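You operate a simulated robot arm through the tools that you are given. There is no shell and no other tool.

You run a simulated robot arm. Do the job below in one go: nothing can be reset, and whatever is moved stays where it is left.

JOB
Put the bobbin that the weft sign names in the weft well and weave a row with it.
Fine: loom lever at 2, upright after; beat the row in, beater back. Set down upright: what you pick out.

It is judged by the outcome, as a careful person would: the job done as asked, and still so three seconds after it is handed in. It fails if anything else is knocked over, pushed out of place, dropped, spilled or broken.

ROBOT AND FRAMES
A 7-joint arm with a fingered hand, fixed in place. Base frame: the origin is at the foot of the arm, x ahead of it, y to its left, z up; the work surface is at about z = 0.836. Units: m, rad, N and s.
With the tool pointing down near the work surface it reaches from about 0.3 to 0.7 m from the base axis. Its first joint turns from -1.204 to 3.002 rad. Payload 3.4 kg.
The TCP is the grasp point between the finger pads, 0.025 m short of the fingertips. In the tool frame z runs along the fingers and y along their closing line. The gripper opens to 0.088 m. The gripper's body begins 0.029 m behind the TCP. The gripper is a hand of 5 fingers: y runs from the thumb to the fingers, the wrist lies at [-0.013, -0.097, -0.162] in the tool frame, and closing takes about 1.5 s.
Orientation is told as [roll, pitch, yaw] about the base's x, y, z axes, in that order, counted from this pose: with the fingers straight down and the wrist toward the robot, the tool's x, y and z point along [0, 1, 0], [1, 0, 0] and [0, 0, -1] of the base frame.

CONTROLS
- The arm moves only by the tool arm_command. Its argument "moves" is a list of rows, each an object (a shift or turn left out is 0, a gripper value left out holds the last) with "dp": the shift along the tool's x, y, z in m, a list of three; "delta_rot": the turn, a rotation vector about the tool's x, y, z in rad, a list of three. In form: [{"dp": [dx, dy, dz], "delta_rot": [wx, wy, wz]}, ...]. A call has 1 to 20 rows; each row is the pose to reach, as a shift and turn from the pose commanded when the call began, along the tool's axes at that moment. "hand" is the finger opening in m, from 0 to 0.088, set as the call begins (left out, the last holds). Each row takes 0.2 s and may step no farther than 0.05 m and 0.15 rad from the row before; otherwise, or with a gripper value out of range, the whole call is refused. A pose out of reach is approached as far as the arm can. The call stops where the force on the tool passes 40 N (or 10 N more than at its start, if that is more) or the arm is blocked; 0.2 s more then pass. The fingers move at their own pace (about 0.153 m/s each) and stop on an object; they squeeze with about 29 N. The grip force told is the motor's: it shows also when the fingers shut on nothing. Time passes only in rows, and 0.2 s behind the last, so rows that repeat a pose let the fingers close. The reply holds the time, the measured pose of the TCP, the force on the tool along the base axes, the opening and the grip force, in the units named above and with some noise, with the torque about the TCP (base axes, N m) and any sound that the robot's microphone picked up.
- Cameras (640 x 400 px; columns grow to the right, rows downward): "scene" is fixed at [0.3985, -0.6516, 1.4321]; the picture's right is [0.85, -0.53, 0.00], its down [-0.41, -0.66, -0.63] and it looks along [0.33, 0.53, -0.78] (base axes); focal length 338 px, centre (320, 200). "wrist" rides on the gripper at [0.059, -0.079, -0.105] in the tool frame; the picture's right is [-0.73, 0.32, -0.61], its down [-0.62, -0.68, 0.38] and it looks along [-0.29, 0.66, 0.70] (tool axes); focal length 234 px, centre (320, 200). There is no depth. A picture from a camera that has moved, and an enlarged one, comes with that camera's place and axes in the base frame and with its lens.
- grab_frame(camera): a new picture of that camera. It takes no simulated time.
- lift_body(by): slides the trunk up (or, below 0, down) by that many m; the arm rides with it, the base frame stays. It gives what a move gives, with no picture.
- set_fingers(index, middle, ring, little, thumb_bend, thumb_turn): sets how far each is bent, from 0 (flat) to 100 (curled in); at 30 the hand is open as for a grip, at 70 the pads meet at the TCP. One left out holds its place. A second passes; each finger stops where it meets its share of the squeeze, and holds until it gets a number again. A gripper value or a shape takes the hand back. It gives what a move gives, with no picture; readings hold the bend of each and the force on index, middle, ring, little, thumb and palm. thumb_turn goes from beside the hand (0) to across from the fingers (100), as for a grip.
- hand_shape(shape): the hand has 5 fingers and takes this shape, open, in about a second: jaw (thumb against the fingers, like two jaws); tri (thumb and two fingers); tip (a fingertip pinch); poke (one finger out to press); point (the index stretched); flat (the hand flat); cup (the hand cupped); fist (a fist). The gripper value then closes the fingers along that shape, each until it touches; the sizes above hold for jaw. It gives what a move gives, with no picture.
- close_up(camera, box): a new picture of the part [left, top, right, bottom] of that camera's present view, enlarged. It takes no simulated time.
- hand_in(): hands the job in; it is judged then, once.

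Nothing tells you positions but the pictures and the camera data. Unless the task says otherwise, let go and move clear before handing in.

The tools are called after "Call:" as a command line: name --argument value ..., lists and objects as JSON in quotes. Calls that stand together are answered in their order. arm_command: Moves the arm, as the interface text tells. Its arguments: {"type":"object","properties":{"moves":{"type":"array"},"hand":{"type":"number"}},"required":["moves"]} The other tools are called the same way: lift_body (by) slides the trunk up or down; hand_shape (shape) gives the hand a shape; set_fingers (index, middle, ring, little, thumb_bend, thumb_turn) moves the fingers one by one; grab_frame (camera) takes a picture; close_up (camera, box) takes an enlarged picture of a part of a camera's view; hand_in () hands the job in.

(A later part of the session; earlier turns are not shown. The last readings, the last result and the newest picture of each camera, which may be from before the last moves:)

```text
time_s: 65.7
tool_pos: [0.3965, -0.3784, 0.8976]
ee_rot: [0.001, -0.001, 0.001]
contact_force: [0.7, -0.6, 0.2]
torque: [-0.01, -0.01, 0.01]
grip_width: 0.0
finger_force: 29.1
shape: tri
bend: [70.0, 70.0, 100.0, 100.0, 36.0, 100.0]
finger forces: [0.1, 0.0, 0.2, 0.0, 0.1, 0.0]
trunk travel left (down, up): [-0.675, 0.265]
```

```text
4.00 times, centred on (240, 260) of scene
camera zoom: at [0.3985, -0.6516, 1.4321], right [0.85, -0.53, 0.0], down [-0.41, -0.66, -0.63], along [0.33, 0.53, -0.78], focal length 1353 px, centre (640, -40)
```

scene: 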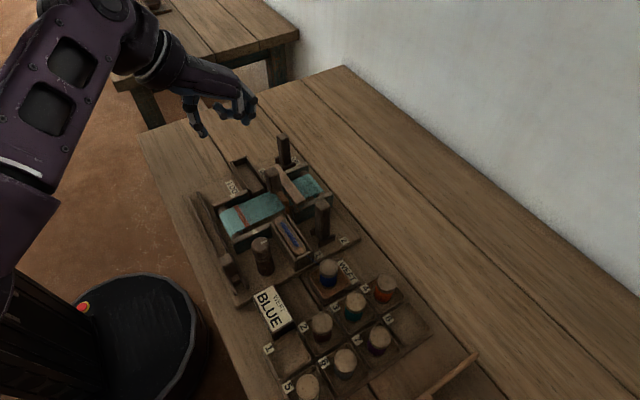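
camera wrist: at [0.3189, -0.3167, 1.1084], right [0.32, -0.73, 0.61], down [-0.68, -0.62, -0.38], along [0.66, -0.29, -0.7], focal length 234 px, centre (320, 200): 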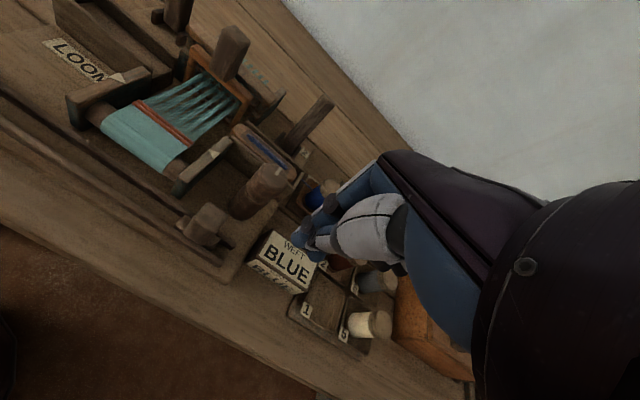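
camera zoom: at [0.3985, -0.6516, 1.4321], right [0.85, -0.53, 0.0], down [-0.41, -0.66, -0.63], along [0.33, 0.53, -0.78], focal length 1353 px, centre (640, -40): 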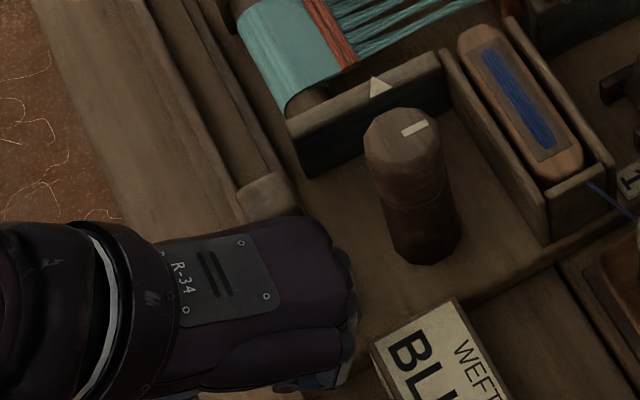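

The fingertips are level with the handle, about 2–3 cm behind it. I'll push toward +y slowly and look at what the shuttle does.

Call:
arm_command --moves '[{"dp": [0.012, 0, 0]}, {"dp": [0.024, 0, 0]}, {"dp": [0.036, 0, 0]}, {"dp": [0.044, 0, 0]}, {"dp": [0.044, 0, 0]}]'

Call:
close_up --camera "wrist" --box '[160, 80, 400, 280]'

Call:
close_up --camera "scene" --box '[180, 160, 340, 300]'

```text
time_s: 66.9
tool_pos: [0.3969, -0.3337, 0.898]
ee_rot: [0.0, 0.0, 0.002]
contact_force: [-1.2, 0.1, 0.6]
torque: [-0.01, 0.01, 0.03]
grip_width: 0.0
finger_force: 28.4
shape: tri
bend: [70.0, 70.0, 100.0, 100.0, 36.0, 100.0]
finger forces: [0.1, 0.0, 0.0, 0.1, 0.0, 0.1]
trunk travel left (down, up): [-0.675, 0.265]
```

```text
2.00 times, centred on (280, 180) of wrist
camera zoom: at [0.3166, -0.2772, 1.003], right [0.32, -0.73, 0.61], down [-0.68, -0.62, -0.38], along [0.66, -0.29, -0.7], focal length 468 px, centre (400, 240)
```

zoom: 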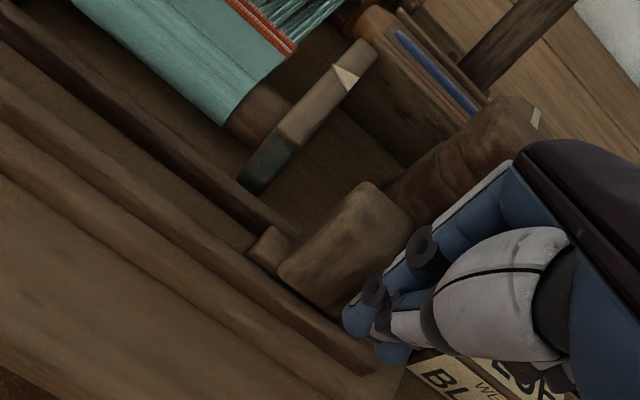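

```text
2.86 times, centred on (260, 230) of scene
camera zoom: at [0.3985, -0.6516, 1.4321], right [0.85, -0.53, 0.0], down [-0.41, -0.66, -0.63], along [0.33, 0.53, -0.78], focal length 967 px, centre (491, 114)
```

zoom: 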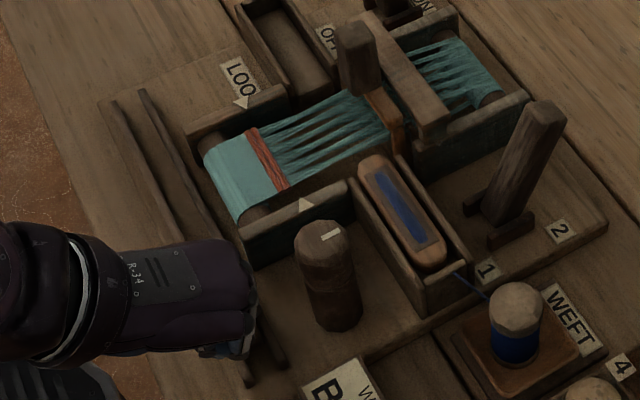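

The fingertips are just reaching the handle's -y face. I'll push on and watch the force and the shuttle.

Call:
arm_command --moves '[{"dp": [0.01, 0, 0]}, {"dp": [0.02, 0, 0]}, {"dp": [0.03, 0, 0]}, {"dp": [0.03, 0, 0]}]'

Call:
close_up --camera "wrist" --box '[160, 80, 400, 280]'

Call:
close_up --camera "scene" --box '[180, 160, 340, 300]'

```text
time_s: 67.9
tool_pos: [0.3971, -0.3043, 0.8992]
ee_rot: [0.001, 0.0, 0.0]
contact_force: [0.2, -0.2, 0.2]
torque: [0.0, -0.01, 0.0]
grip_width: 0.0
finger_force: 28.9
shape: tri
bend: [70.0, 70.0, 100.0, 100.0, 36.0, 100.0]
finger forces: [0.0, 0.0, 0.0, 0.0, 0.1, 0.0]
trunk travel left (down, up): [-0.675, 0.265]
```

```text
2.00 times, centred on (280, 180) of wrist
camera zoom: at [0.3168, -0.2485, 1.0037], right [0.32, -0.73, 0.61], down [-0.68, -0.62, -0.38], along [0.66, -0.29, -0.7], focal length 468 px, centre (400, 240)
```

zoom: 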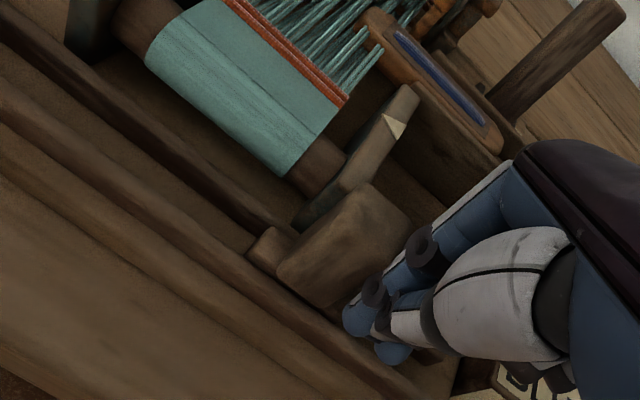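

```text
2.86 times, centred on (260, 230) of scene
camera zoom: at [0.3985, -0.6516, 1.4321], right [0.85, -0.53, 0.0], down [-0.41, -0.66, -0.63], along [0.33, 0.53, -0.78], focal length 967 px, centre (491, 114)
```

zoom: 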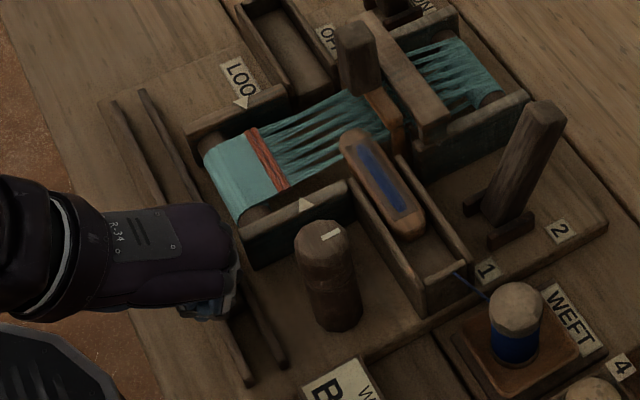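

The shuttle moves with the slider and is entering the open shed. I'll keep pushing the slider steadily toward its far end.

Call:
arm_command --moves '[{"dp": [0.015, 0, 0]}, {"dp": [0.03, 0, 0]}, {"dp": [0.045, 0, 0]}, {"dp": [0.06, 0, 0]}, {"dp": [0.075, 0, 0]}, {"dp": [0.075, 0, 0]}]'

Call:
close_up --camera "scene" --box '[180, 120, 340, 300]'

Call:
close_up --camera "wrist" --box '[160, 80, 400, 280]'

```text
time_s: 69.3
tool_pos: [0.3984, -0.2302, 0.8973]
ee_rot: [0.0, 0.0, -0.002]
contact_force: [0.5, -0.2, 1.1]
torque: [0.01, 0.04, -0.02]
grip_width: 0.0
finger_force: 29.0
shape: tri
bend: [70.0, 70.0, 100.0, 100.0, 36.0, 100.0]
finger forces: [0.0, 0.0, 0.0, 0.0, 0.0, 0.1]
trunk travel left (down, up): [-0.675, 0.265]
```

```text
2.22 times, centred on (260, 210) of scene
camera zoom: at [0.3985, -0.6516, 1.4321], right [0.85, -0.53, 0.0], down [-0.41, -0.66, -0.63], along [0.33, 0.53, -0.78], focal length 752 px, centre (453, 178)
```

zoom: 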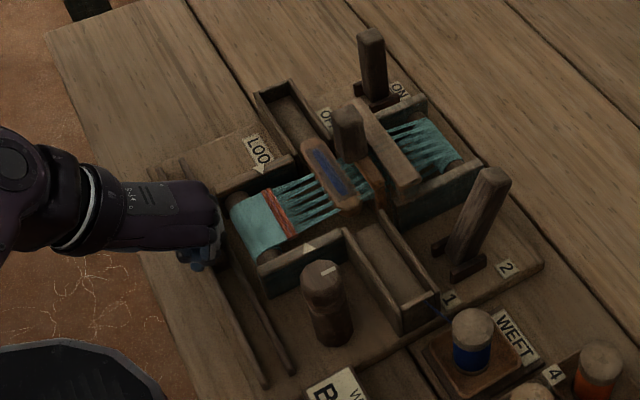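

```text
2.00 times, centred on (280, 180) of wrist
camera zoom: at [0.318, -0.174, 1.0034], right [0.32, -0.73, 0.61], down [-0.68, -0.62, -0.38], along [0.66, -0.29, -0.7], focal length 468 px, centre (400, 240)
```

zoom: 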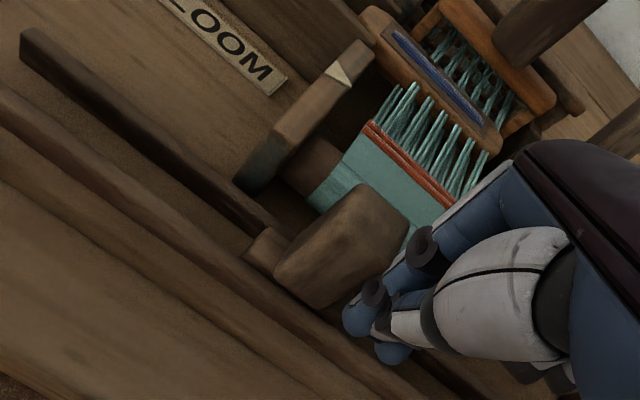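

The shuttle is midway through the shed. I'll keep pushing toward the far box.

Call:
arm_command --moves '[{"dp": [0.015, 0, 0]}, {"dp": [0.03, 0, 0]}, {"dp": [0.045, 0, 0]}, {"dp": [0.06, 0, 0]}, {"dp": [0.06, 0, 0]}]'

Call:
close_up --camera "scene" --box '[180, 120, 340, 300]'

Call:
close_up --camera "wrist" --box '[160, 80, 400, 280]'

```text
time_s: 70.5
tool_pos: [0.3954, -0.171, 0.8988]
ee_rot: [0.0, -0.001, 0.002]
contact_force: [0.6, -0.5, 0.6]
torque: [0.03, 0.03, 0.01]
grip_width: 0.0
finger_force: 29.0
shape: tri
bend: [70.0, 70.0, 100.0, 100.0, 36.0, 100.0]
finger forces: [0.1, 0.1, 0.0, 0.0, 0.1, 0.0]
trunk travel left (down, up): [-0.675, 0.265]
```

```text
2.22 times, centred on (260, 210) of scene
camera zoom: at [0.3985, -0.6516, 1.4321], right [0.85, -0.53, 0.0], down [-0.41, -0.66, -0.63], along [0.33, 0.53, -0.78], focal length 752 px, centre (453, 178)
```

zoom: 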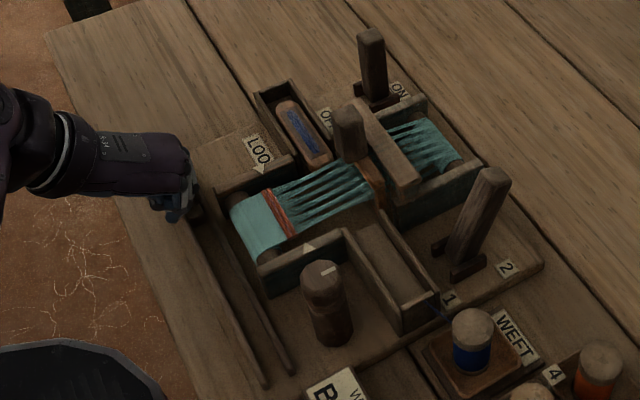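

```text
2.00 times, centred on (280, 180) of wrist
camera zoom: at [0.3164, -0.1132, 1.0041], right [0.32, -0.73, 0.61], down [-0.68, -0.62, -0.38], along [0.66, -0.29, -0.7], focal length 468 px, centre (400, 240)
```

zoom: 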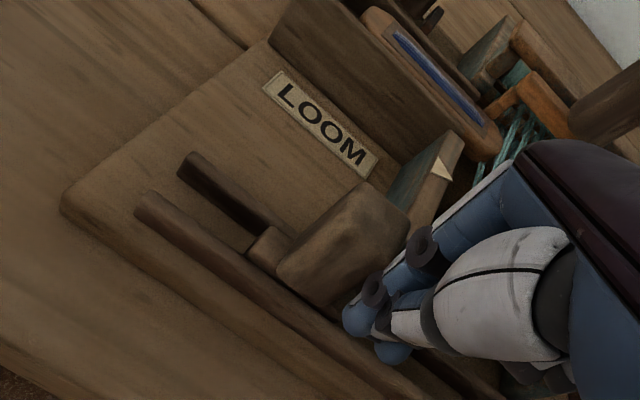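

The shuttle is nearly in the far box. I'll push the rest in small steps until the slider meets its stop.

Call:
arm_command --moves '[{"dp": [0.006, 0, 0]}, {"dp": [0.012, 0, 0]}, {"dp": [0.018, 0, 0]}, {"dp": [0.018, 0, 0]}]'

Call:
close_up --camera "scene" --box '[180, 120, 340, 300]'

Call:
close_up --camera "wrist" --box '[160, 80, 400, 280]'

```text
time_s: 71.5
tool_pos: [0.397, -0.1539, 0.8992]
ee_rot: [0.0, 0.0, 0.0]
contact_force: [-0.5, -0.1, -0.5]
torque: [0.01, 0.01, 0.02]
grip_width: 0.0
finger_force: 28.8
shape: tri
bend: [70.0, 70.0, 100.0, 100.0, 36.0, 100.0]
finger forces: [0.0, 0.1, 0.1, 0.1, 0.0, 0.0]
trunk travel left (down, up): [-0.675, 0.265]
```

```text
2.22 times, centred on (260, 210) of scene
camera zoom: at [0.3985, -0.6516, 1.4321], right [0.85, -0.53, 0.0], down [-0.41, -0.66, -0.63], along [0.33, 0.53, -0.78], focal length 752 px, centre (453, 178)
```

zoom: 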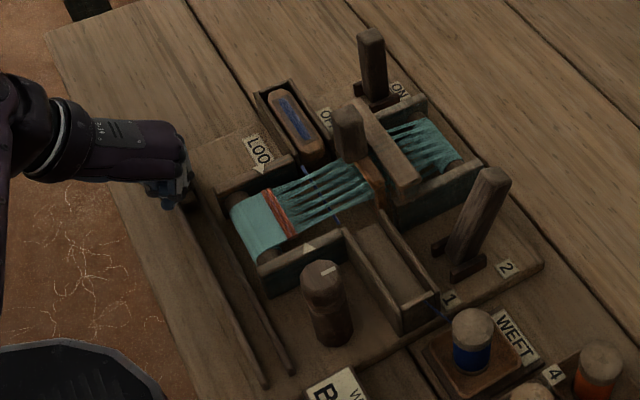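

```text
2.00 times, centred on (280, 180) of wrist
camera zoom: at [0.3176, -0.0964, 1.0036], right [0.32, -0.73, 0.61], down [-0.68, -0.62, -0.38], along [0.66, -0.29, -0.7], focal length 468 px, centre (400, 240)
```

zoom: 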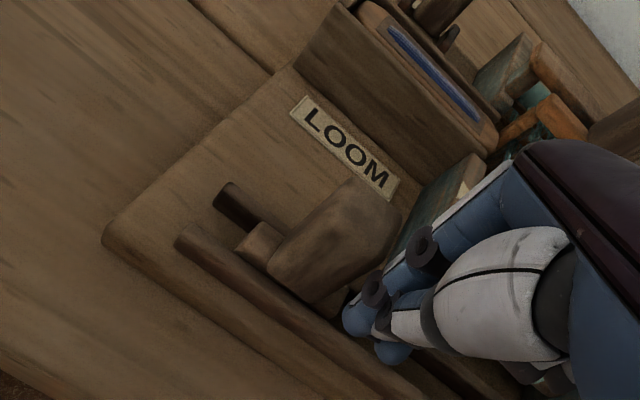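

A blue weft thread now lies across the shed. I'll nudge the slider a little more to be sure it is at its end.

Call:
arm_command --moves '[{"dp": [0.005, 0, 0]}, {"dp": [0.01, 0, 0]}, {"dp": [0.01, 0, 0]}]'

Call:
close_up --camera "wrist" --box '[160, 80, 400, 280]'

Call:
close_up --camera "scene" --box '[220, 130, 320, 250]'

```text
time_s: 72.3
tool_pos: [0.3956, -0.1436, 0.8985]
ee_rot: [0.001, 0.0, 0.003]
contact_force: [-8.0, -12.5, 2.3]
torque: [0.04, -0.05, -0.05]
grip_width: 0.0002
finger_force: 29.3
shape: tri
bend: [70.0, 70.0, 100.0, 100.0, 36.0, 100.0]
finger forces: [21.8, 0.0, 0.1, 0.1, 0.0, 0.0]
trunk travel left (down, up): [-0.675, 0.265]
```

```text
2.00 times, centred on (280, 180) of wrist
camera zoom: at [0.3149, -0.0878, 1.0043], right [0.32, -0.73, 0.61], down [-0.68, -0.62, -0.38], along [0.66, -0.29, -0.7], focal length 468 px, centre (400, 240)
```

zoom: 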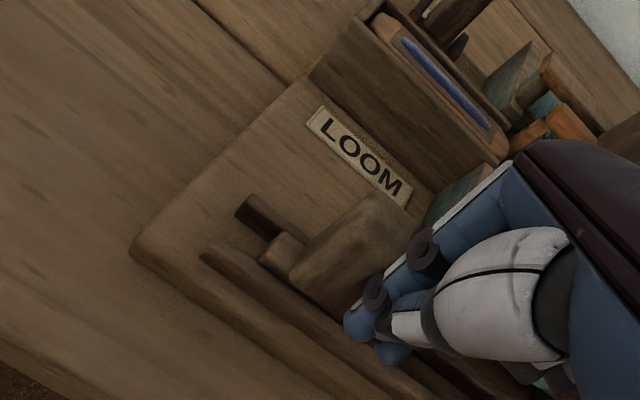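

```text
3.33 times, centred on (270, 190) of scene
camera zoom: at [0.3985, -0.6516, 1.4321], right [0.85, -0.53, 0.0], down [-0.41, -0.66, -0.63], along [0.33, 0.53, -0.78], focal length 1128 px, centre (487, 233)
```

zoom: 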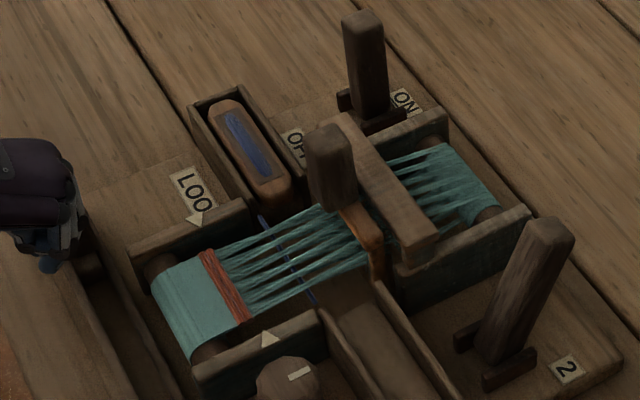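

The slider is at its end stop, the shuttle is in the far box, and the blue weft lies in the shed. I'll back off, rise, and take views of the beater and its handle.

Call:
arm_command --moves '[{"dp": [-0.015, 0, 0]}, {"dp": [-0.025, 0, -0.03]}, {"dp": [-0.025, 0, -0.07]}, {"dp": [-0.025, 0, -0.11]}, {"dp": [-0.025, 0, -0.15]}, {"dp": [-0.025, 0, -0.18]}, {"dp": [-0.025, 0, -0.18]}]'

Call:
grab_frame --camera "wrist"

Call:
close_up --camera "scene" --box '[180, 120, 340, 300]'

```text
time_s: 73.9
tool_pos: [0.3954, -0.166, 1.0799]
ee_rot: [0.0, 0.001, 0.0]
contact_force: [0.2, 0.5, 0.1]
torque: [-0.01, 0.03, 0.02]
grip_width: 0.0001
finger_force: 28.8
shape: tri
bend: [70.0, 70.0, 100.0, 100.0, 37.0, 100.0]
finger forces: [0.0, 0.0, 0.1, 0.0, 0.0, 0.1]
out of reach, approached as far as the arm can: row 4, 5
trunk travel left (down, up): [-0.675, 0.265]
```

```text
taken
camera wrist: at [0.3162, -0.1093, 1.185], right [0.32, -0.73, 0.61], down [-0.68, -0.62, -0.38], along [0.66, -0.29, -0.7], focal length 234 px, centre (320, 200)
```

wrist: 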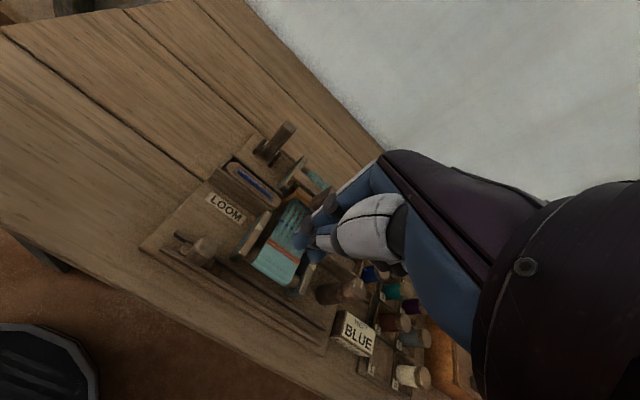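

```text
2.22 times, centred on (260, 210) of scene
camera zoom: at [0.3985, -0.6516, 1.4321], right [0.85, -0.53, 0.0], down [-0.41, -0.66, -0.63], along [0.33, 0.53, -0.78], focal length 752 px, centre (453, 178)
```

zoom: 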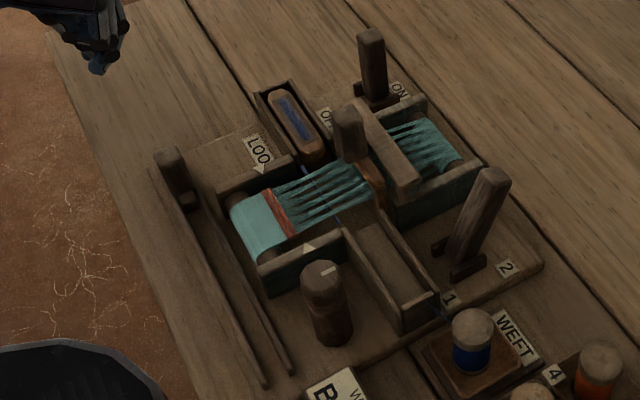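

The beater's handle block is at about (0.556, -0.228) with its top near z 0.96, and the triangle marks are at x ≈ 0.481. I'll go above the handle with the hand half open.

Call:
arm_command --hand 0.055 --moves '[{"dp": [-0.015, 0.04, 0.0]}, {"dp": [-0.03, 0.08, 0.0]}, {"dp": [-0.045, 0.12, 0.01]}, {"dp": [-0.062, 0.158, 0.03]}, {"dp": [-0.062, 0.158, 0.04]}, {"dp": [-0.062, 0.158, 0.04]}]'

Call:
grab_frame --camera "wrist"

Call:
close_up --camera "scene" --box '[200, 110, 360, 250]'

```text
time_s: 75.3
tool_pos: [0.5557, -0.2295, 1.0376]
ee_rot: [0.0, 0.0, -0.002]
contact_force: [0.0, 0.4, 0.4]
torque: [-0.01, -0.02, -0.01]
grip_width: 0.0549
finger_force: 0.2
shape: tri
bend: [73.0, 40.0, 99.0, 99.0, 63.0, 100.0]
finger forces: [0.0, 0.0, 0.0, 0.0, 0.0, 0.1]
trunk travel left (down, up): [-0.675, 0.265]
```

```text
taken
camera wrist: at [0.4764, -0.1718, 1.1431], right [0.32, -0.73, 0.61], down [-0.68, -0.62, -0.38], along [0.66, -0.29, -0.7], focal length 234 px, centre (320, 200)
```

wrist: 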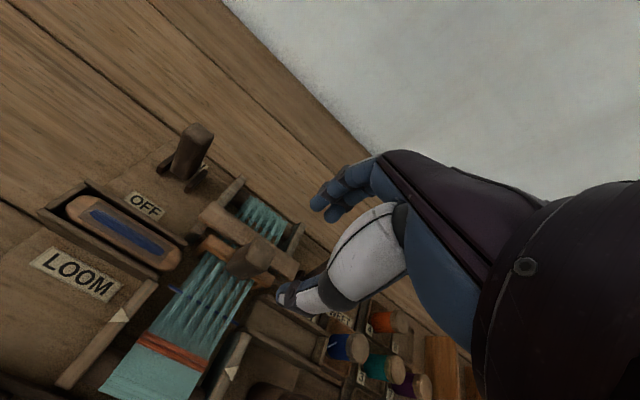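

```text
2.86 times, centred on (280, 180) of scene
camera zoom: at [0.3985, -0.6516, 1.4321], right [0.85, -0.53, 0.0], down [-0.41, -0.66, -0.63], along [0.33, 0.53, -0.78], focal length 967 px, centre (434, 257)
```

zoom: 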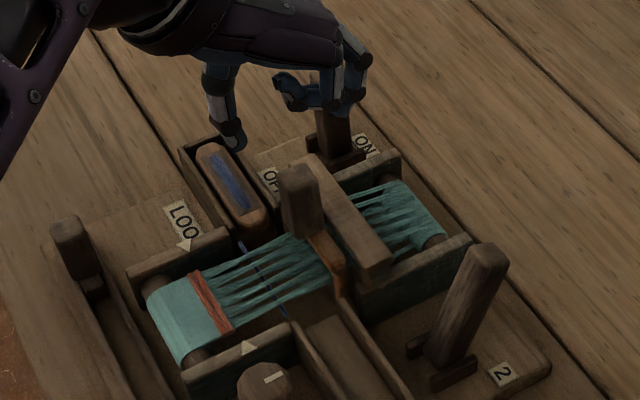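

The handle's top is at about (0.554, -0.224), nearly under the TCP. I'll adjust slightly and lower partway.

Call:
arm_command --moves '[{"dp": [0.005, -0.001, 0.03]}, {"dp": [0.005, -0.001, 0.055]}, {"dp": [0.005, -0.001, 0.06]}, {"dp": [0.005, -0.001, 0.06]}]'

Call:
close_up --camera "wrist" --box '[160, 130, 400, 330]'

Call:
close_up --camera "scene" --box '[220, 120, 340, 240]'

```text
time_s: 76.3
tool_pos: [0.5579, -0.2235, 0.9775]
ee_rot: [0.001, 0.001, 0.0]
contact_force: [0.4, 0.2, -0.1]
torque: [0.05, 0.01, 0.02]
grip_width: 0.0548
finger_force: 0.1
shape: tri
bend: [73.0, 40.0, 99.0, 99.0, 63.0, 100.0]
finger forces: [0.1, 0.0, 0.0, 0.0, 0.1, 0.1]
trunk travel left (down, up): [-0.675, 0.265]
```

```text
2.00 times, centred on (280, 230) of wrist
camera zoom: at [0.4772, -0.1667, 1.0841], right [0.32, -0.73, 0.61], down [-0.68, -0.62, -0.38], along [0.66, -0.29, -0.7], focal length 468 px, centre (400, 140)
```

zoom: 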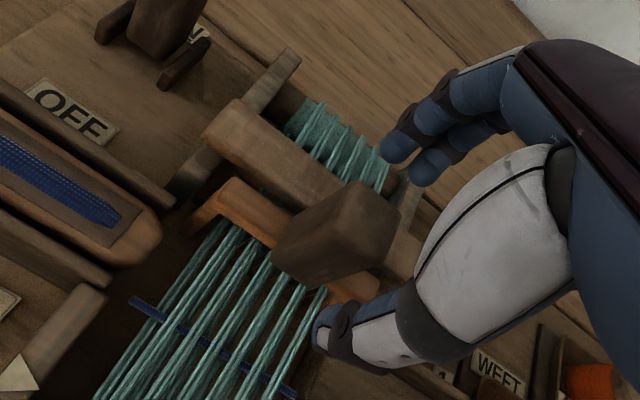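

```text
3.33 times, centred on (280, 180) of scene
camera zoom: at [0.3985, -0.6516, 1.4321], right [0.85, -0.53, 0.0], down [-0.41, -0.66, -0.63], along [0.33, 0.53, -0.78], focal length 1128 px, centre (453, 267)
```

zoom: 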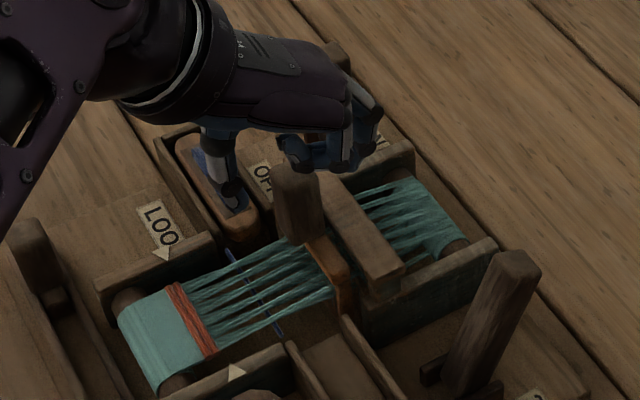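

The handle lies between thumb and fingers, slightly to the +y side. I'll shift 8 mm that way and lower to z 0.95.

Call:
arm_command --moves '[{"dp": [0.008, 0.0, 0.0]}, {"dp": [0.008, 0.0, 0.012]}, {"dp": [0.008, 0.0, 0.026]}, {"dp": [0.008, 0.0, 0.026]}]'

Call:
close_up --camera "wrist" --box '[160, 130, 400, 330]'

Call:
close_up --camera "scene" --box '[220, 120, 340, 240]'

```text
time_s: 77.3
tool_pos: [0.5561, -0.2177, 0.9519]
ee_rot: [0.0, -0.001, 0.0]
contact_force: [-1.3, -0.1, 0.9]
torque: [-0.01, 0.02, -0.01]
grip_width: 0.055
finger_force: 0.0
shape: tri
bend: [73.0, 40.0, 99.0, 99.0, 63.0, 100.0]
finger forces: [0.0, 0.1, 0.0, 0.0, 0.1, 0.1]
trunk travel left (down, up): [-0.675, 0.265]
```

```text
2.00 times, centred on (280, 230) of wrist
camera zoom: at [0.4755, -0.16, 1.0573], right [0.32, -0.73, 0.61], down [-0.68, -0.62, -0.38], along [0.66, -0.29, -0.7], focal length 468 px, centre (400, 140)
```

zoom: 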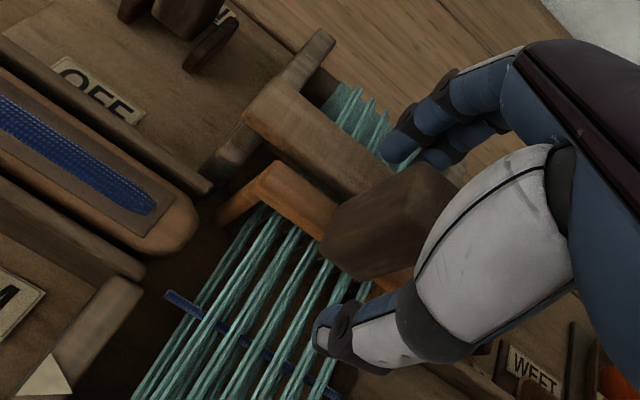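

```text
3.33 times, centred on (280, 180) of scene
camera zoom: at [0.3985, -0.6516, 1.4321], right [0.85, -0.53, 0.0], down [-0.41, -0.66, -0.63], along [0.33, 0.53, -0.78], focal length 1128 px, centre (453, 267)
```

zoom: 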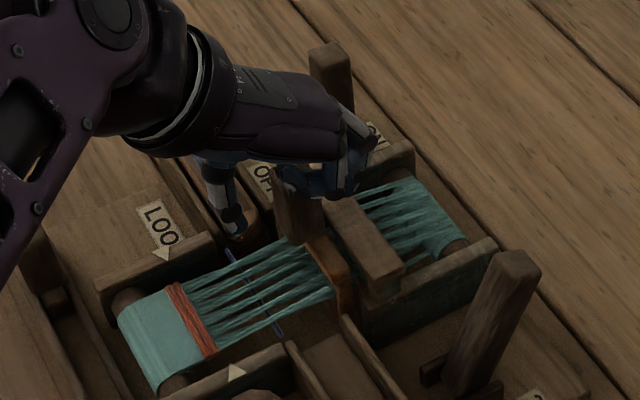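

The handle is between thumb and fingers. I'll close on it gently.

Call:
arm_command --hand 0.015 --moves '[{"dp": [0, 0, 0]}, {"dp": [0, 0, 0]}, {"dp": [0, 0, 0]}, {"dp": [0, 0, 0]}, {"dp": [0, 0, 0]}, {"dp": [0, 0, 0]}]'

Call:
close_up --camera "wrist" --box '[160, 130, 400, 330]'

Call:
close_up --camera "scene" --box '[220, 120, 340, 240]'

```text
time_s: 78.7
tool_pos: [0.5559, -0.2166, 0.9521]
ee_rot: [0.001, 0.001, 0.0]
contact_force: [-0.1, 0.2, 0.5]
torque: [-0.02, -0.05, 0.0]
grip_width: 0.0162
finger_force: 0.0
shape: tri
bend: [73.0, 58.0, 99.0, 99.0, 73.0, 100.0]
finger forces: [0.3, 2.0, 0.1, 0.0, 1.6, 0.1]
trunk travel left (down, up): [-0.675, 0.265]
```

```text
2.00 times, centred on (280, 230) of wrist
camera zoom: at [0.4756, -0.1601, 1.0574], right [0.32, -0.73, 0.61], down [-0.68, -0.62, -0.38], along [0.66, -0.29, -0.7], focal length 468 px, centre (400, 140)
```

zoom: 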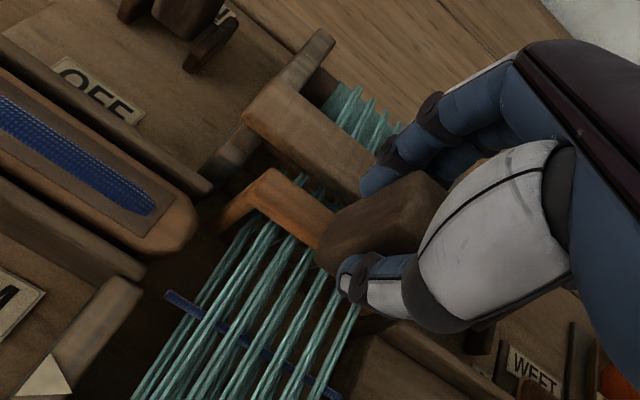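

```text
3.33 times, centred on (280, 180) of scene
camera zoom: at [0.3985, -0.6516, 1.4321], right [0.85, -0.53, 0.0], down [-0.41, -0.66, -0.63], along [0.33, 0.53, -0.78], focal length 1128 px, centre (453, 267)
```

zoom: 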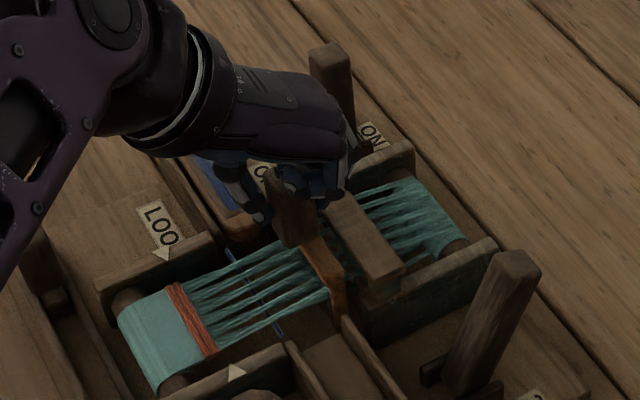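

I have a light hold on the beater handle. I'll pull it toward the robot a little and watch how the beater moves.

Call:
arm_command --hand 0.01 --moves '[{"dp": [0, -0.004, 0]}, {"dp": [0, -0.01, 0]}, {"dp": [0, -0.018, 0]}, {"dp": [0, -0.025, 0]}, {"dp": [0, -0.025, 0]}]'

Call:
close_up --camera "wrist" --box '[160, 130, 400, 330]'

Call:
close_up --camera "scene" --box '[220, 120, 340, 240]'

```text
time_s: 79.9
tool_pos: [0.5281, -0.2166, 0.9525]
ee_rot: [0.0, 0.005, 0.0]
contact_force: [0.0, 0.2, -9.4]
torque: [-0.01, 0.0, 0.03]
grip_width: 0.0154
finger_force: 28.7
shape: tri
bend: [73.0, 57.0, 100.0, 100.0, 74.0, 100.0]
finger forces: [11.4, 13.5, 0.1, 0.0, 25.8, 0.1]
trunk travel left (down, up): [-0.675, 0.265]
```

```text
2.00 times, centred on (280, 230) of wrist
camera zoom: at [0.4496, -0.1593, 1.0577], right [0.33, -0.73, 0.61], down [-0.68, -0.62, -0.38], along [0.65, -0.29, -0.7], focal length 468 px, centre (400, 140)
```

zoom: 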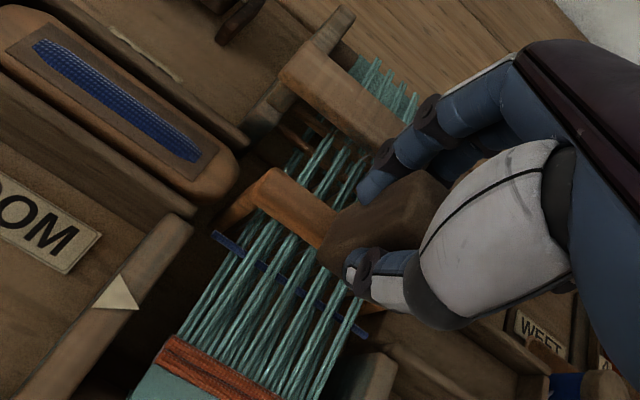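

```text
3.33 times, centred on (280, 180) of scene
camera zoom: at [0.3985, -0.6516, 1.4321], right [0.85, -0.53, 0.0], down [-0.41, -0.66, -0.63], along [0.33, 0.53, -0.78], focal length 1128 px, centre (453, 267)
```

zoom: 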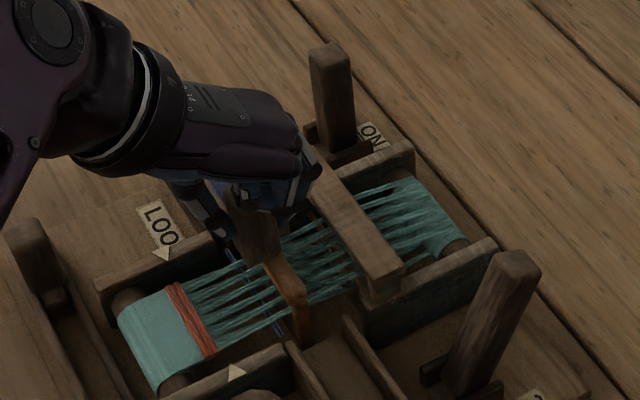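

The beater slides toward the cloth with the handle. I'll continue pulling until it presses the weft against the finished cloth.

Call:
arm_command --moves '[{"dp": [0, -0.01, 0]}, {"dp": [0, -0.02, 0]}, {"dp": [0, -0.028, 0]}, {"dp": [0, -0.028, 0]}]'

Call:
close_up --camera "wrist" --box '[160, 130, 400, 330]'

Call:
close_up --camera "scene" --box '[200, 140, 320, 260]'

```text
time_s: 80.9
tool_pos: [0.5017, -0.2165, 0.9523]
ee_rot: [0.002, 0.004, -0.001]
contact_force: [0.2, 2.3, -13.8]
torque: [0.03, 0.0, 0.0]
grip_width: 0.0154
finger_force: 29.6
shape: tri
bend: [73.0, 57.0, 100.0, 100.0, 74.0, 100.0]
finger forces: [11.7, 13.2, 0.1, 0.1, 25.4, 0.1]
trunk travel left (down, up): [-0.675, 0.265]
```

```text
2.00 times, centred on (280, 230) of wrist
camera zoom: at [0.4227, -0.1595, 1.0581], right [0.33, -0.73, 0.61], down [-0.68, -0.62, -0.38], along [0.66, -0.29, -0.7], focal length 468 px, centre (400, 140)
```

zoom: 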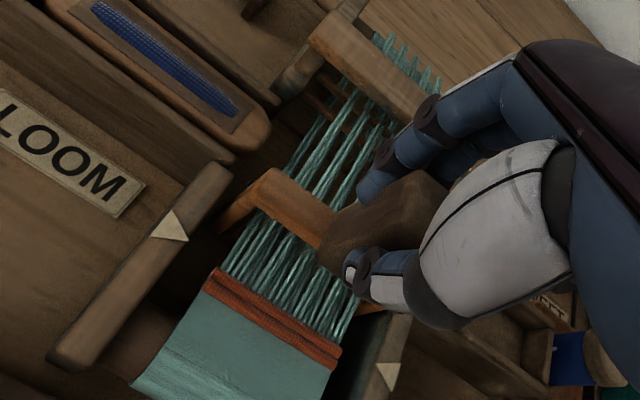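

```text
3.33 times, centred on (260, 200) of scene
camera zoom: at [0.3985, -0.6516, 1.4321], right [0.85, -0.53, 0.0], down [-0.41, -0.66, -0.63], along [0.33, 0.53, -0.78], focal length 1128 px, centre (520, 200)
```

zoom: 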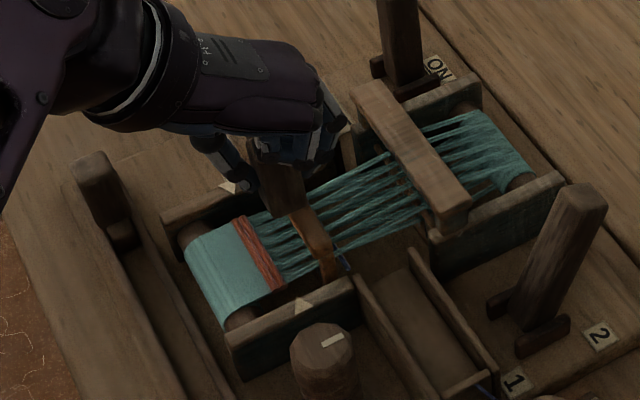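

The beater is close to the triangle marks. I'll ease the vertical load and pull the last two centimetres slowly.

Call:
arm_command --moves '[{"dp": [0, -0.004, 0.001]}, {"dp": [0, -0.008, 0.002]}, {"dp": [0, -0.012, 0.002]}, {"dp": [0, -0.012, 0.002]}]'

Call:
close_up --camera "wrist" --box '[160, 130, 400, 330]'

Call:
close_up --camera "scene" --box '[200, 140, 320, 260]'

```text
time_s: 81.9
tool_pos: [0.4898, -0.2164, 0.9513]
ee_rot: [0.001, -0.001, 0.001]
contact_force: [0.9, 0.9, 4.4]
torque: [0.06, -0.05, 0.06]
grip_width: 0.0156
finger_force: 29.0
shape: tri
bend: [73.0, 57.0, 100.0, 100.0, 74.0, 100.0]
finger forces: [12.1, 14.5, 0.0, 0.0, 26.7, 0.0]
trunk travel left (down, up): [-0.675, 0.265]
```

```text
2.00 times, centred on (280, 230) of wrist
camera zoom: at [0.4094, -0.1593, 1.0563], right [0.32, -0.73, 0.61], down [-0.68, -0.62, -0.39], along [0.66, -0.29, -0.69], focal length 468 px, centre (400, 140)
```

zoom: 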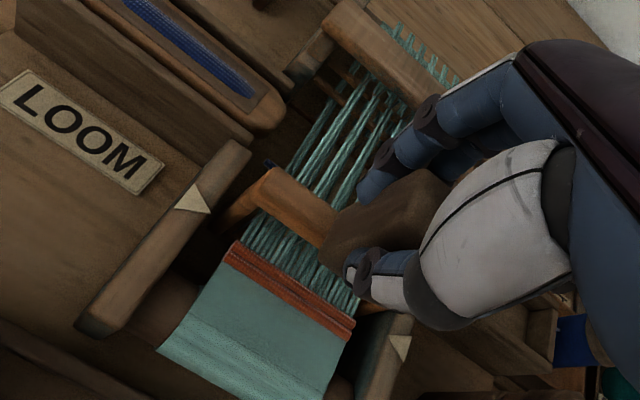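

```text
3.33 times, centred on (260, 200) of scene
camera zoom: at [0.3985, -0.6516, 1.4321], right [0.85, -0.53, 0.0], down [-0.41, -0.66, -0.63], along [0.33, 0.53, -0.78], focal length 1128 px, centre (520, 200)
```

zoom: 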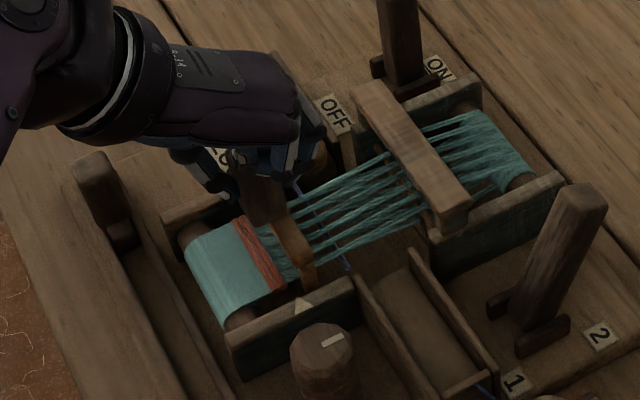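

The beater's frame is almost level with the triangle marks. I'll pull the remaining distance until I feel the stop.

Call:
arm_command --moves '[{"dp": [0, -0.004, 0]}, {"dp": [0, -0.008, 0]}, {"dp": [0, -0.008, 0]}]'

Call:
close_up --camera "wrist" --box '[160, 130, 400, 330]'

Call:
close_up --camera "scene" --box '[200, 140, 320, 260]'

```text
time_s: 82.7
tool_pos: [0.4829, -0.215, 0.9497]
ee_rot: [0.0, -0.001, 0.001]
contact_force: [8.5, 1.0, 6.9]
torque: [-0.02, -0.27, 0.08]
grip_width: 0.0159
finger_force: 28.9
shape: tri
bend: [73.0, 55.0, 100.0, 100.0, 76.0, 100.0]
finger forces: [11.9, 19.9, 0.0, 0.0, 23.6, 0.0]
trunk travel left (down, up): [-0.675, 0.265]
```

```text
2.00 times, centred on (280, 230) of wrist
camera zoom: at [0.4029, -0.1581, 1.0558], right [0.32, -0.73, 0.61], down [-0.68, -0.62, -0.38], along [0.66, -0.29, -0.7], focal length 468 px, centre (400, 140)
```

zoom: 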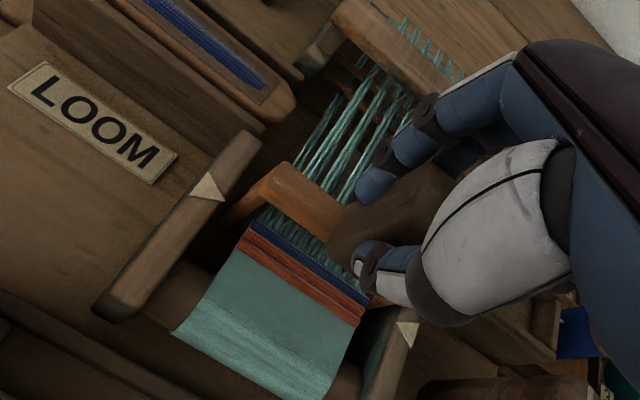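

```text
3.33 times, centred on (260, 200) of scene
camera zoom: at [0.3985, -0.6516, 1.4321], right [0.85, -0.53, 0.0], down [-0.41, -0.66, -0.63], along [0.33, 0.53, -0.78], focal length 1128 px, centre (520, 200)
```

zoom: 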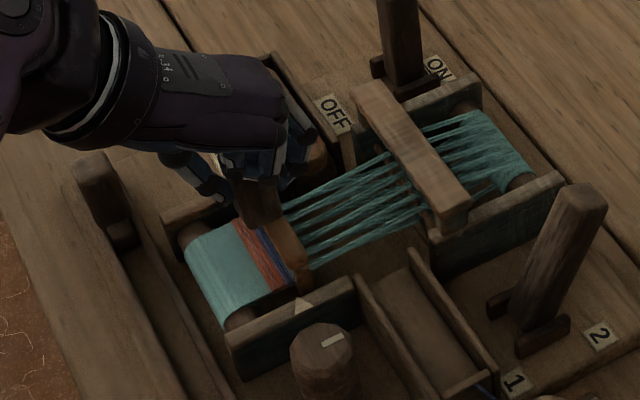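

The blue row is now beaten in beside the red stripe, and the beater met its stop. I'll slide the beater back to where it was.

Call:
arm_command --moves '[{"dp": [0, 0.012, -0.001]}, {"dp": [0, 0.026, -0.001]}, {"dp": [0, 0.04, -0.001]}, {"dp": [0, 0.054, -0.001]}, {"dp": [0, 0.066, -0.001]}, {"dp": [0, 0.072, -0.001]}, {"dp": [0, 0.072, -0.001]}]'

Call:
close_up --camera "wrist" --box '[160, 130, 400, 330]'

Call:
close_up --camera "scene" --box '[200, 120, 340, 260]'

```text
time_s: 84.3
tool_pos: [0.5539, -0.2155, 0.9498]
ee_rot: [0.0, 0.001, 0.003]
contact_force: [0.3, 7.4, -5.2]
torque: [0.12, -0.05, 0.11]
grip_width: 0.0158
finger_force: 29.3
shape: tri
bend: [73.0, 55.0, 100.0, 100.0, 75.0, 100.0]
finger forces: [14.7, 16.3, 0.1, 0.1, 26.4, 0.1]
trunk travel left (down, up): [-0.675, 0.265]
```

```text
2.00 times, centred on (280, 230) of wrist
camera zoom: at [0.4744, -0.1584, 1.0567], right [0.32, -0.72, 0.61], down [-0.68, -0.62, -0.38], along [0.66, -0.29, -0.7], focal length 468 px, centre (400, 140)
```

zoom: 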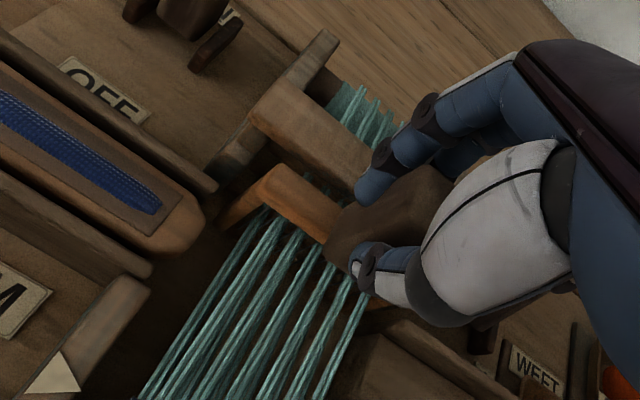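

```text
2.86 times, centred on (270, 190) of scene
camera zoom: at [0.3985, -0.6516, 1.4321], right [0.85, -0.53, 0.0], down [-0.41, -0.66, -0.63], along [0.33, 0.53, -0.78], focal length 967 px, centre (463, 229)
```

zoom: 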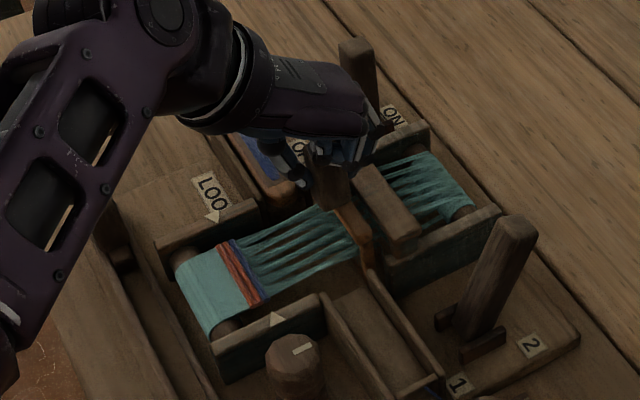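

The blue row stays in the cloth and the beater is nearly back. I'll push gently to its back stop.

Call:
arm_command --moves '[{"dp": [0, 0.003, 0]}, {"dp": [0, 0.006, 0]}, {"dp": [0, 0.006, 0]}]'

Call:
close_up --camera "wrist" --box '[160, 130, 400, 330]'

```text
time_s: 85.1
tool_pos: [0.5593, -0.2151, 0.9521]
ee_rot: [0.0, 0.003, 0.002]
contact_force: [-9.1, 7.5, -7.7]
torque: [0.15, 0.19, 0.13]
grip_width: 0.0152
finger_force: 28.3
shape: tri
bend: [73.0, 57.0, 100.0, 100.0, 74.0, 100.0]
finger forces: [14.6, 13.7, 0.0, 0.0, 30.7, 0.1]
trunk travel left (down, up): [-0.675, 0.265]
```

```text
2.00 times, centred on (280, 230) of wrist
camera zoom: at [0.479, -0.1583, 1.057], right [0.32, -0.72, 0.61], down [-0.68, -0.62, -0.38], along [0.66, -0.29, -0.7], focal length 468 px, centre (400, 140)
```

zoom: 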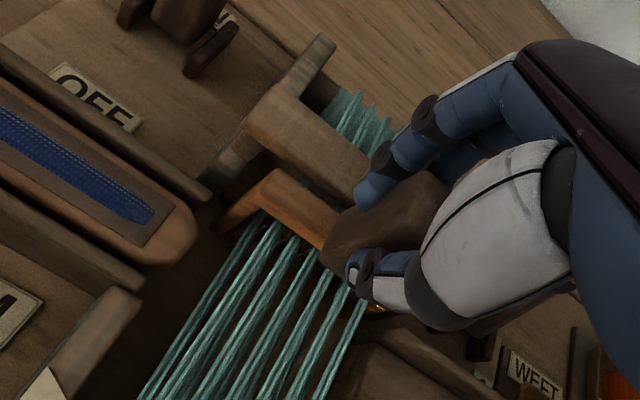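

The beater is firmly at its back stop. I'll release it and rise straight up.

Call:
arm_command --hand 0.055 --moves '[{"dp": [0, 0, 0]}, {"dp": [0, 0, 0]}, {"dp": [0, 0, 0]}, {"dp": [0, 0, -0.02]}, {"dp": [0, 0, -0.06]}, {"dp": [0, 0, -0.1]}, {"dp": [0, 0, -0.12]}, {"dp": [0, 0, -0.12]}]'

Call:
grab_frame --camera "wrist"

Call:
close_up --camera "scene" --box '[200, 120, 380, 300]'

```text
time_s: 86.9
tool_pos: [0.5639, -0.2163, 1.0714]
ee_rot: [-0.001, 0.0, 0.0]
contact_force: [-0.3, 0.5, 0.5]
torque: [-0.03, -0.03, 0.03]
grip_width: 0.0548
finger_force: 0.0
shape: tri
bend: [73.0, 40.0, 99.0, 99.0, 63.0, 100.0]
finger forces: [0.0, 0.1, 0.0, 0.0, 0.0, 0.1]
trunk travel left (down, up): [-0.675, 0.265]
```

```text
taken
camera wrist: at [0.4834, -0.1595, 1.1772], right [0.32, -0.73, 0.61], down [-0.68, -0.62, -0.38], along [0.66, -0.29, -0.7], focal length 234 px, centre (320, 200)
```

wrist: 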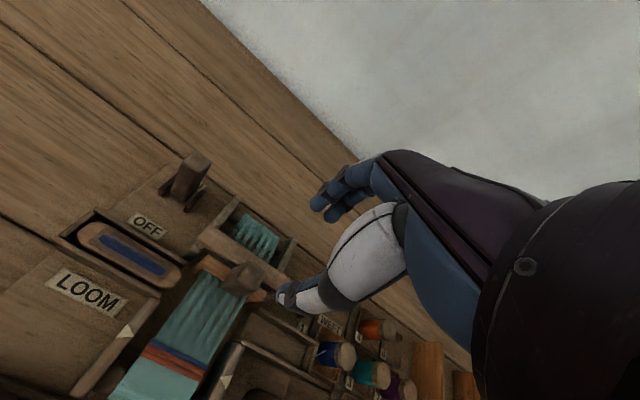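

```text
2.22 times, centred on (290, 210) of scene
camera zoom: at [0.3985, -0.6516, 1.4321], right [0.85, -0.53, 0.0], down [-0.41, -0.66, -0.63], along [0.33, 0.53, -0.78], focal length 752 px, centre (387, 178)
```

zoom: 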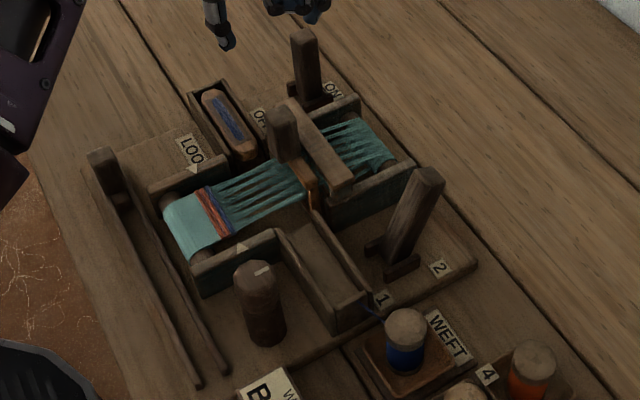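

The blue row is in, the shuttle is in the far box and the beater is back. Last, the lever must return upright: I'll go over it with the hand open, fingers on its far (+x) side.

Call:
arm_command --hand 0.088 --moves '[{"dp": [-0.035, 0.01, 0.0]}, {"dp": [-0.07, 0.02, 0.0]}, {"dp": [-0.105, 0.03, 0.01]}, {"dp": [-0.129, 0.042, 0.02]}, {"dp": [-0.129, 0.042, 0.02]}]'

Call:
grab_frame --camera "wrist"

Call:
close_up --camera "scene" --box '[240, 130, 400, 290]'

```text
time_s: 88.1
tool_pos: [0.6015, -0.3474, 1.0528]
ee_rot: [0.0, 0.0, 0.0]
contact_force: [-0.3, -0.4, 0.3]
torque: [-0.02, -0.02, 0.01]
grip_width: 0.0879
finger_force: 0.1
shape: tri
bend: [30.0, 30.0, 99.0, 99.0, 30.0, 98.0]
finger forces: [0.0, 0.0, 0.0, 0.0, 0.0, 0.1]
trunk travel left (down, up): [-0.675, 0.265]
```

```text
taken
camera wrist: at [0.5219, -0.2917, 1.1594], right [0.32, -0.73, 0.61], down [-0.68, -0.62, -0.38], along [0.66, -0.29, -0.7], focal length 234 px, centre (320, 200)
```

wrist: 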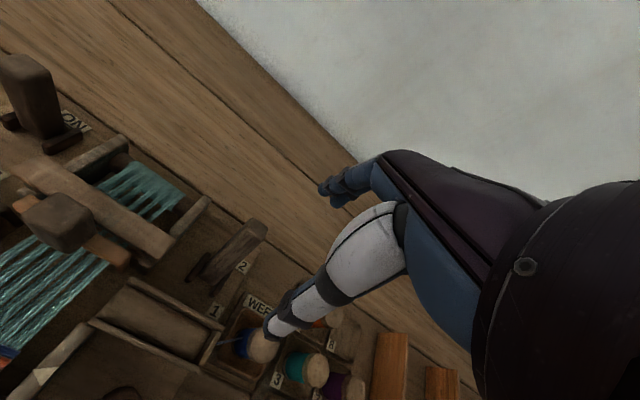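

```text
2.50 times, centred on (320, 210) of scene
camera zoom: at [0.3985, -0.6516, 1.4321], right [0.85, -0.53, 0.0], down [-0.41, -0.66, -0.63], along [0.33, 0.53, -0.78], focal length 846 px, centre (320, 175)
```

zoom: 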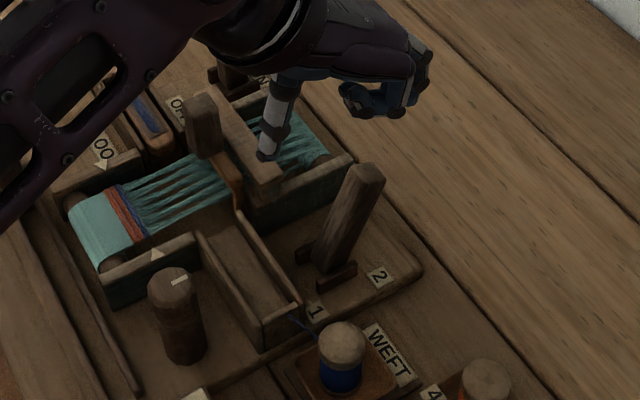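

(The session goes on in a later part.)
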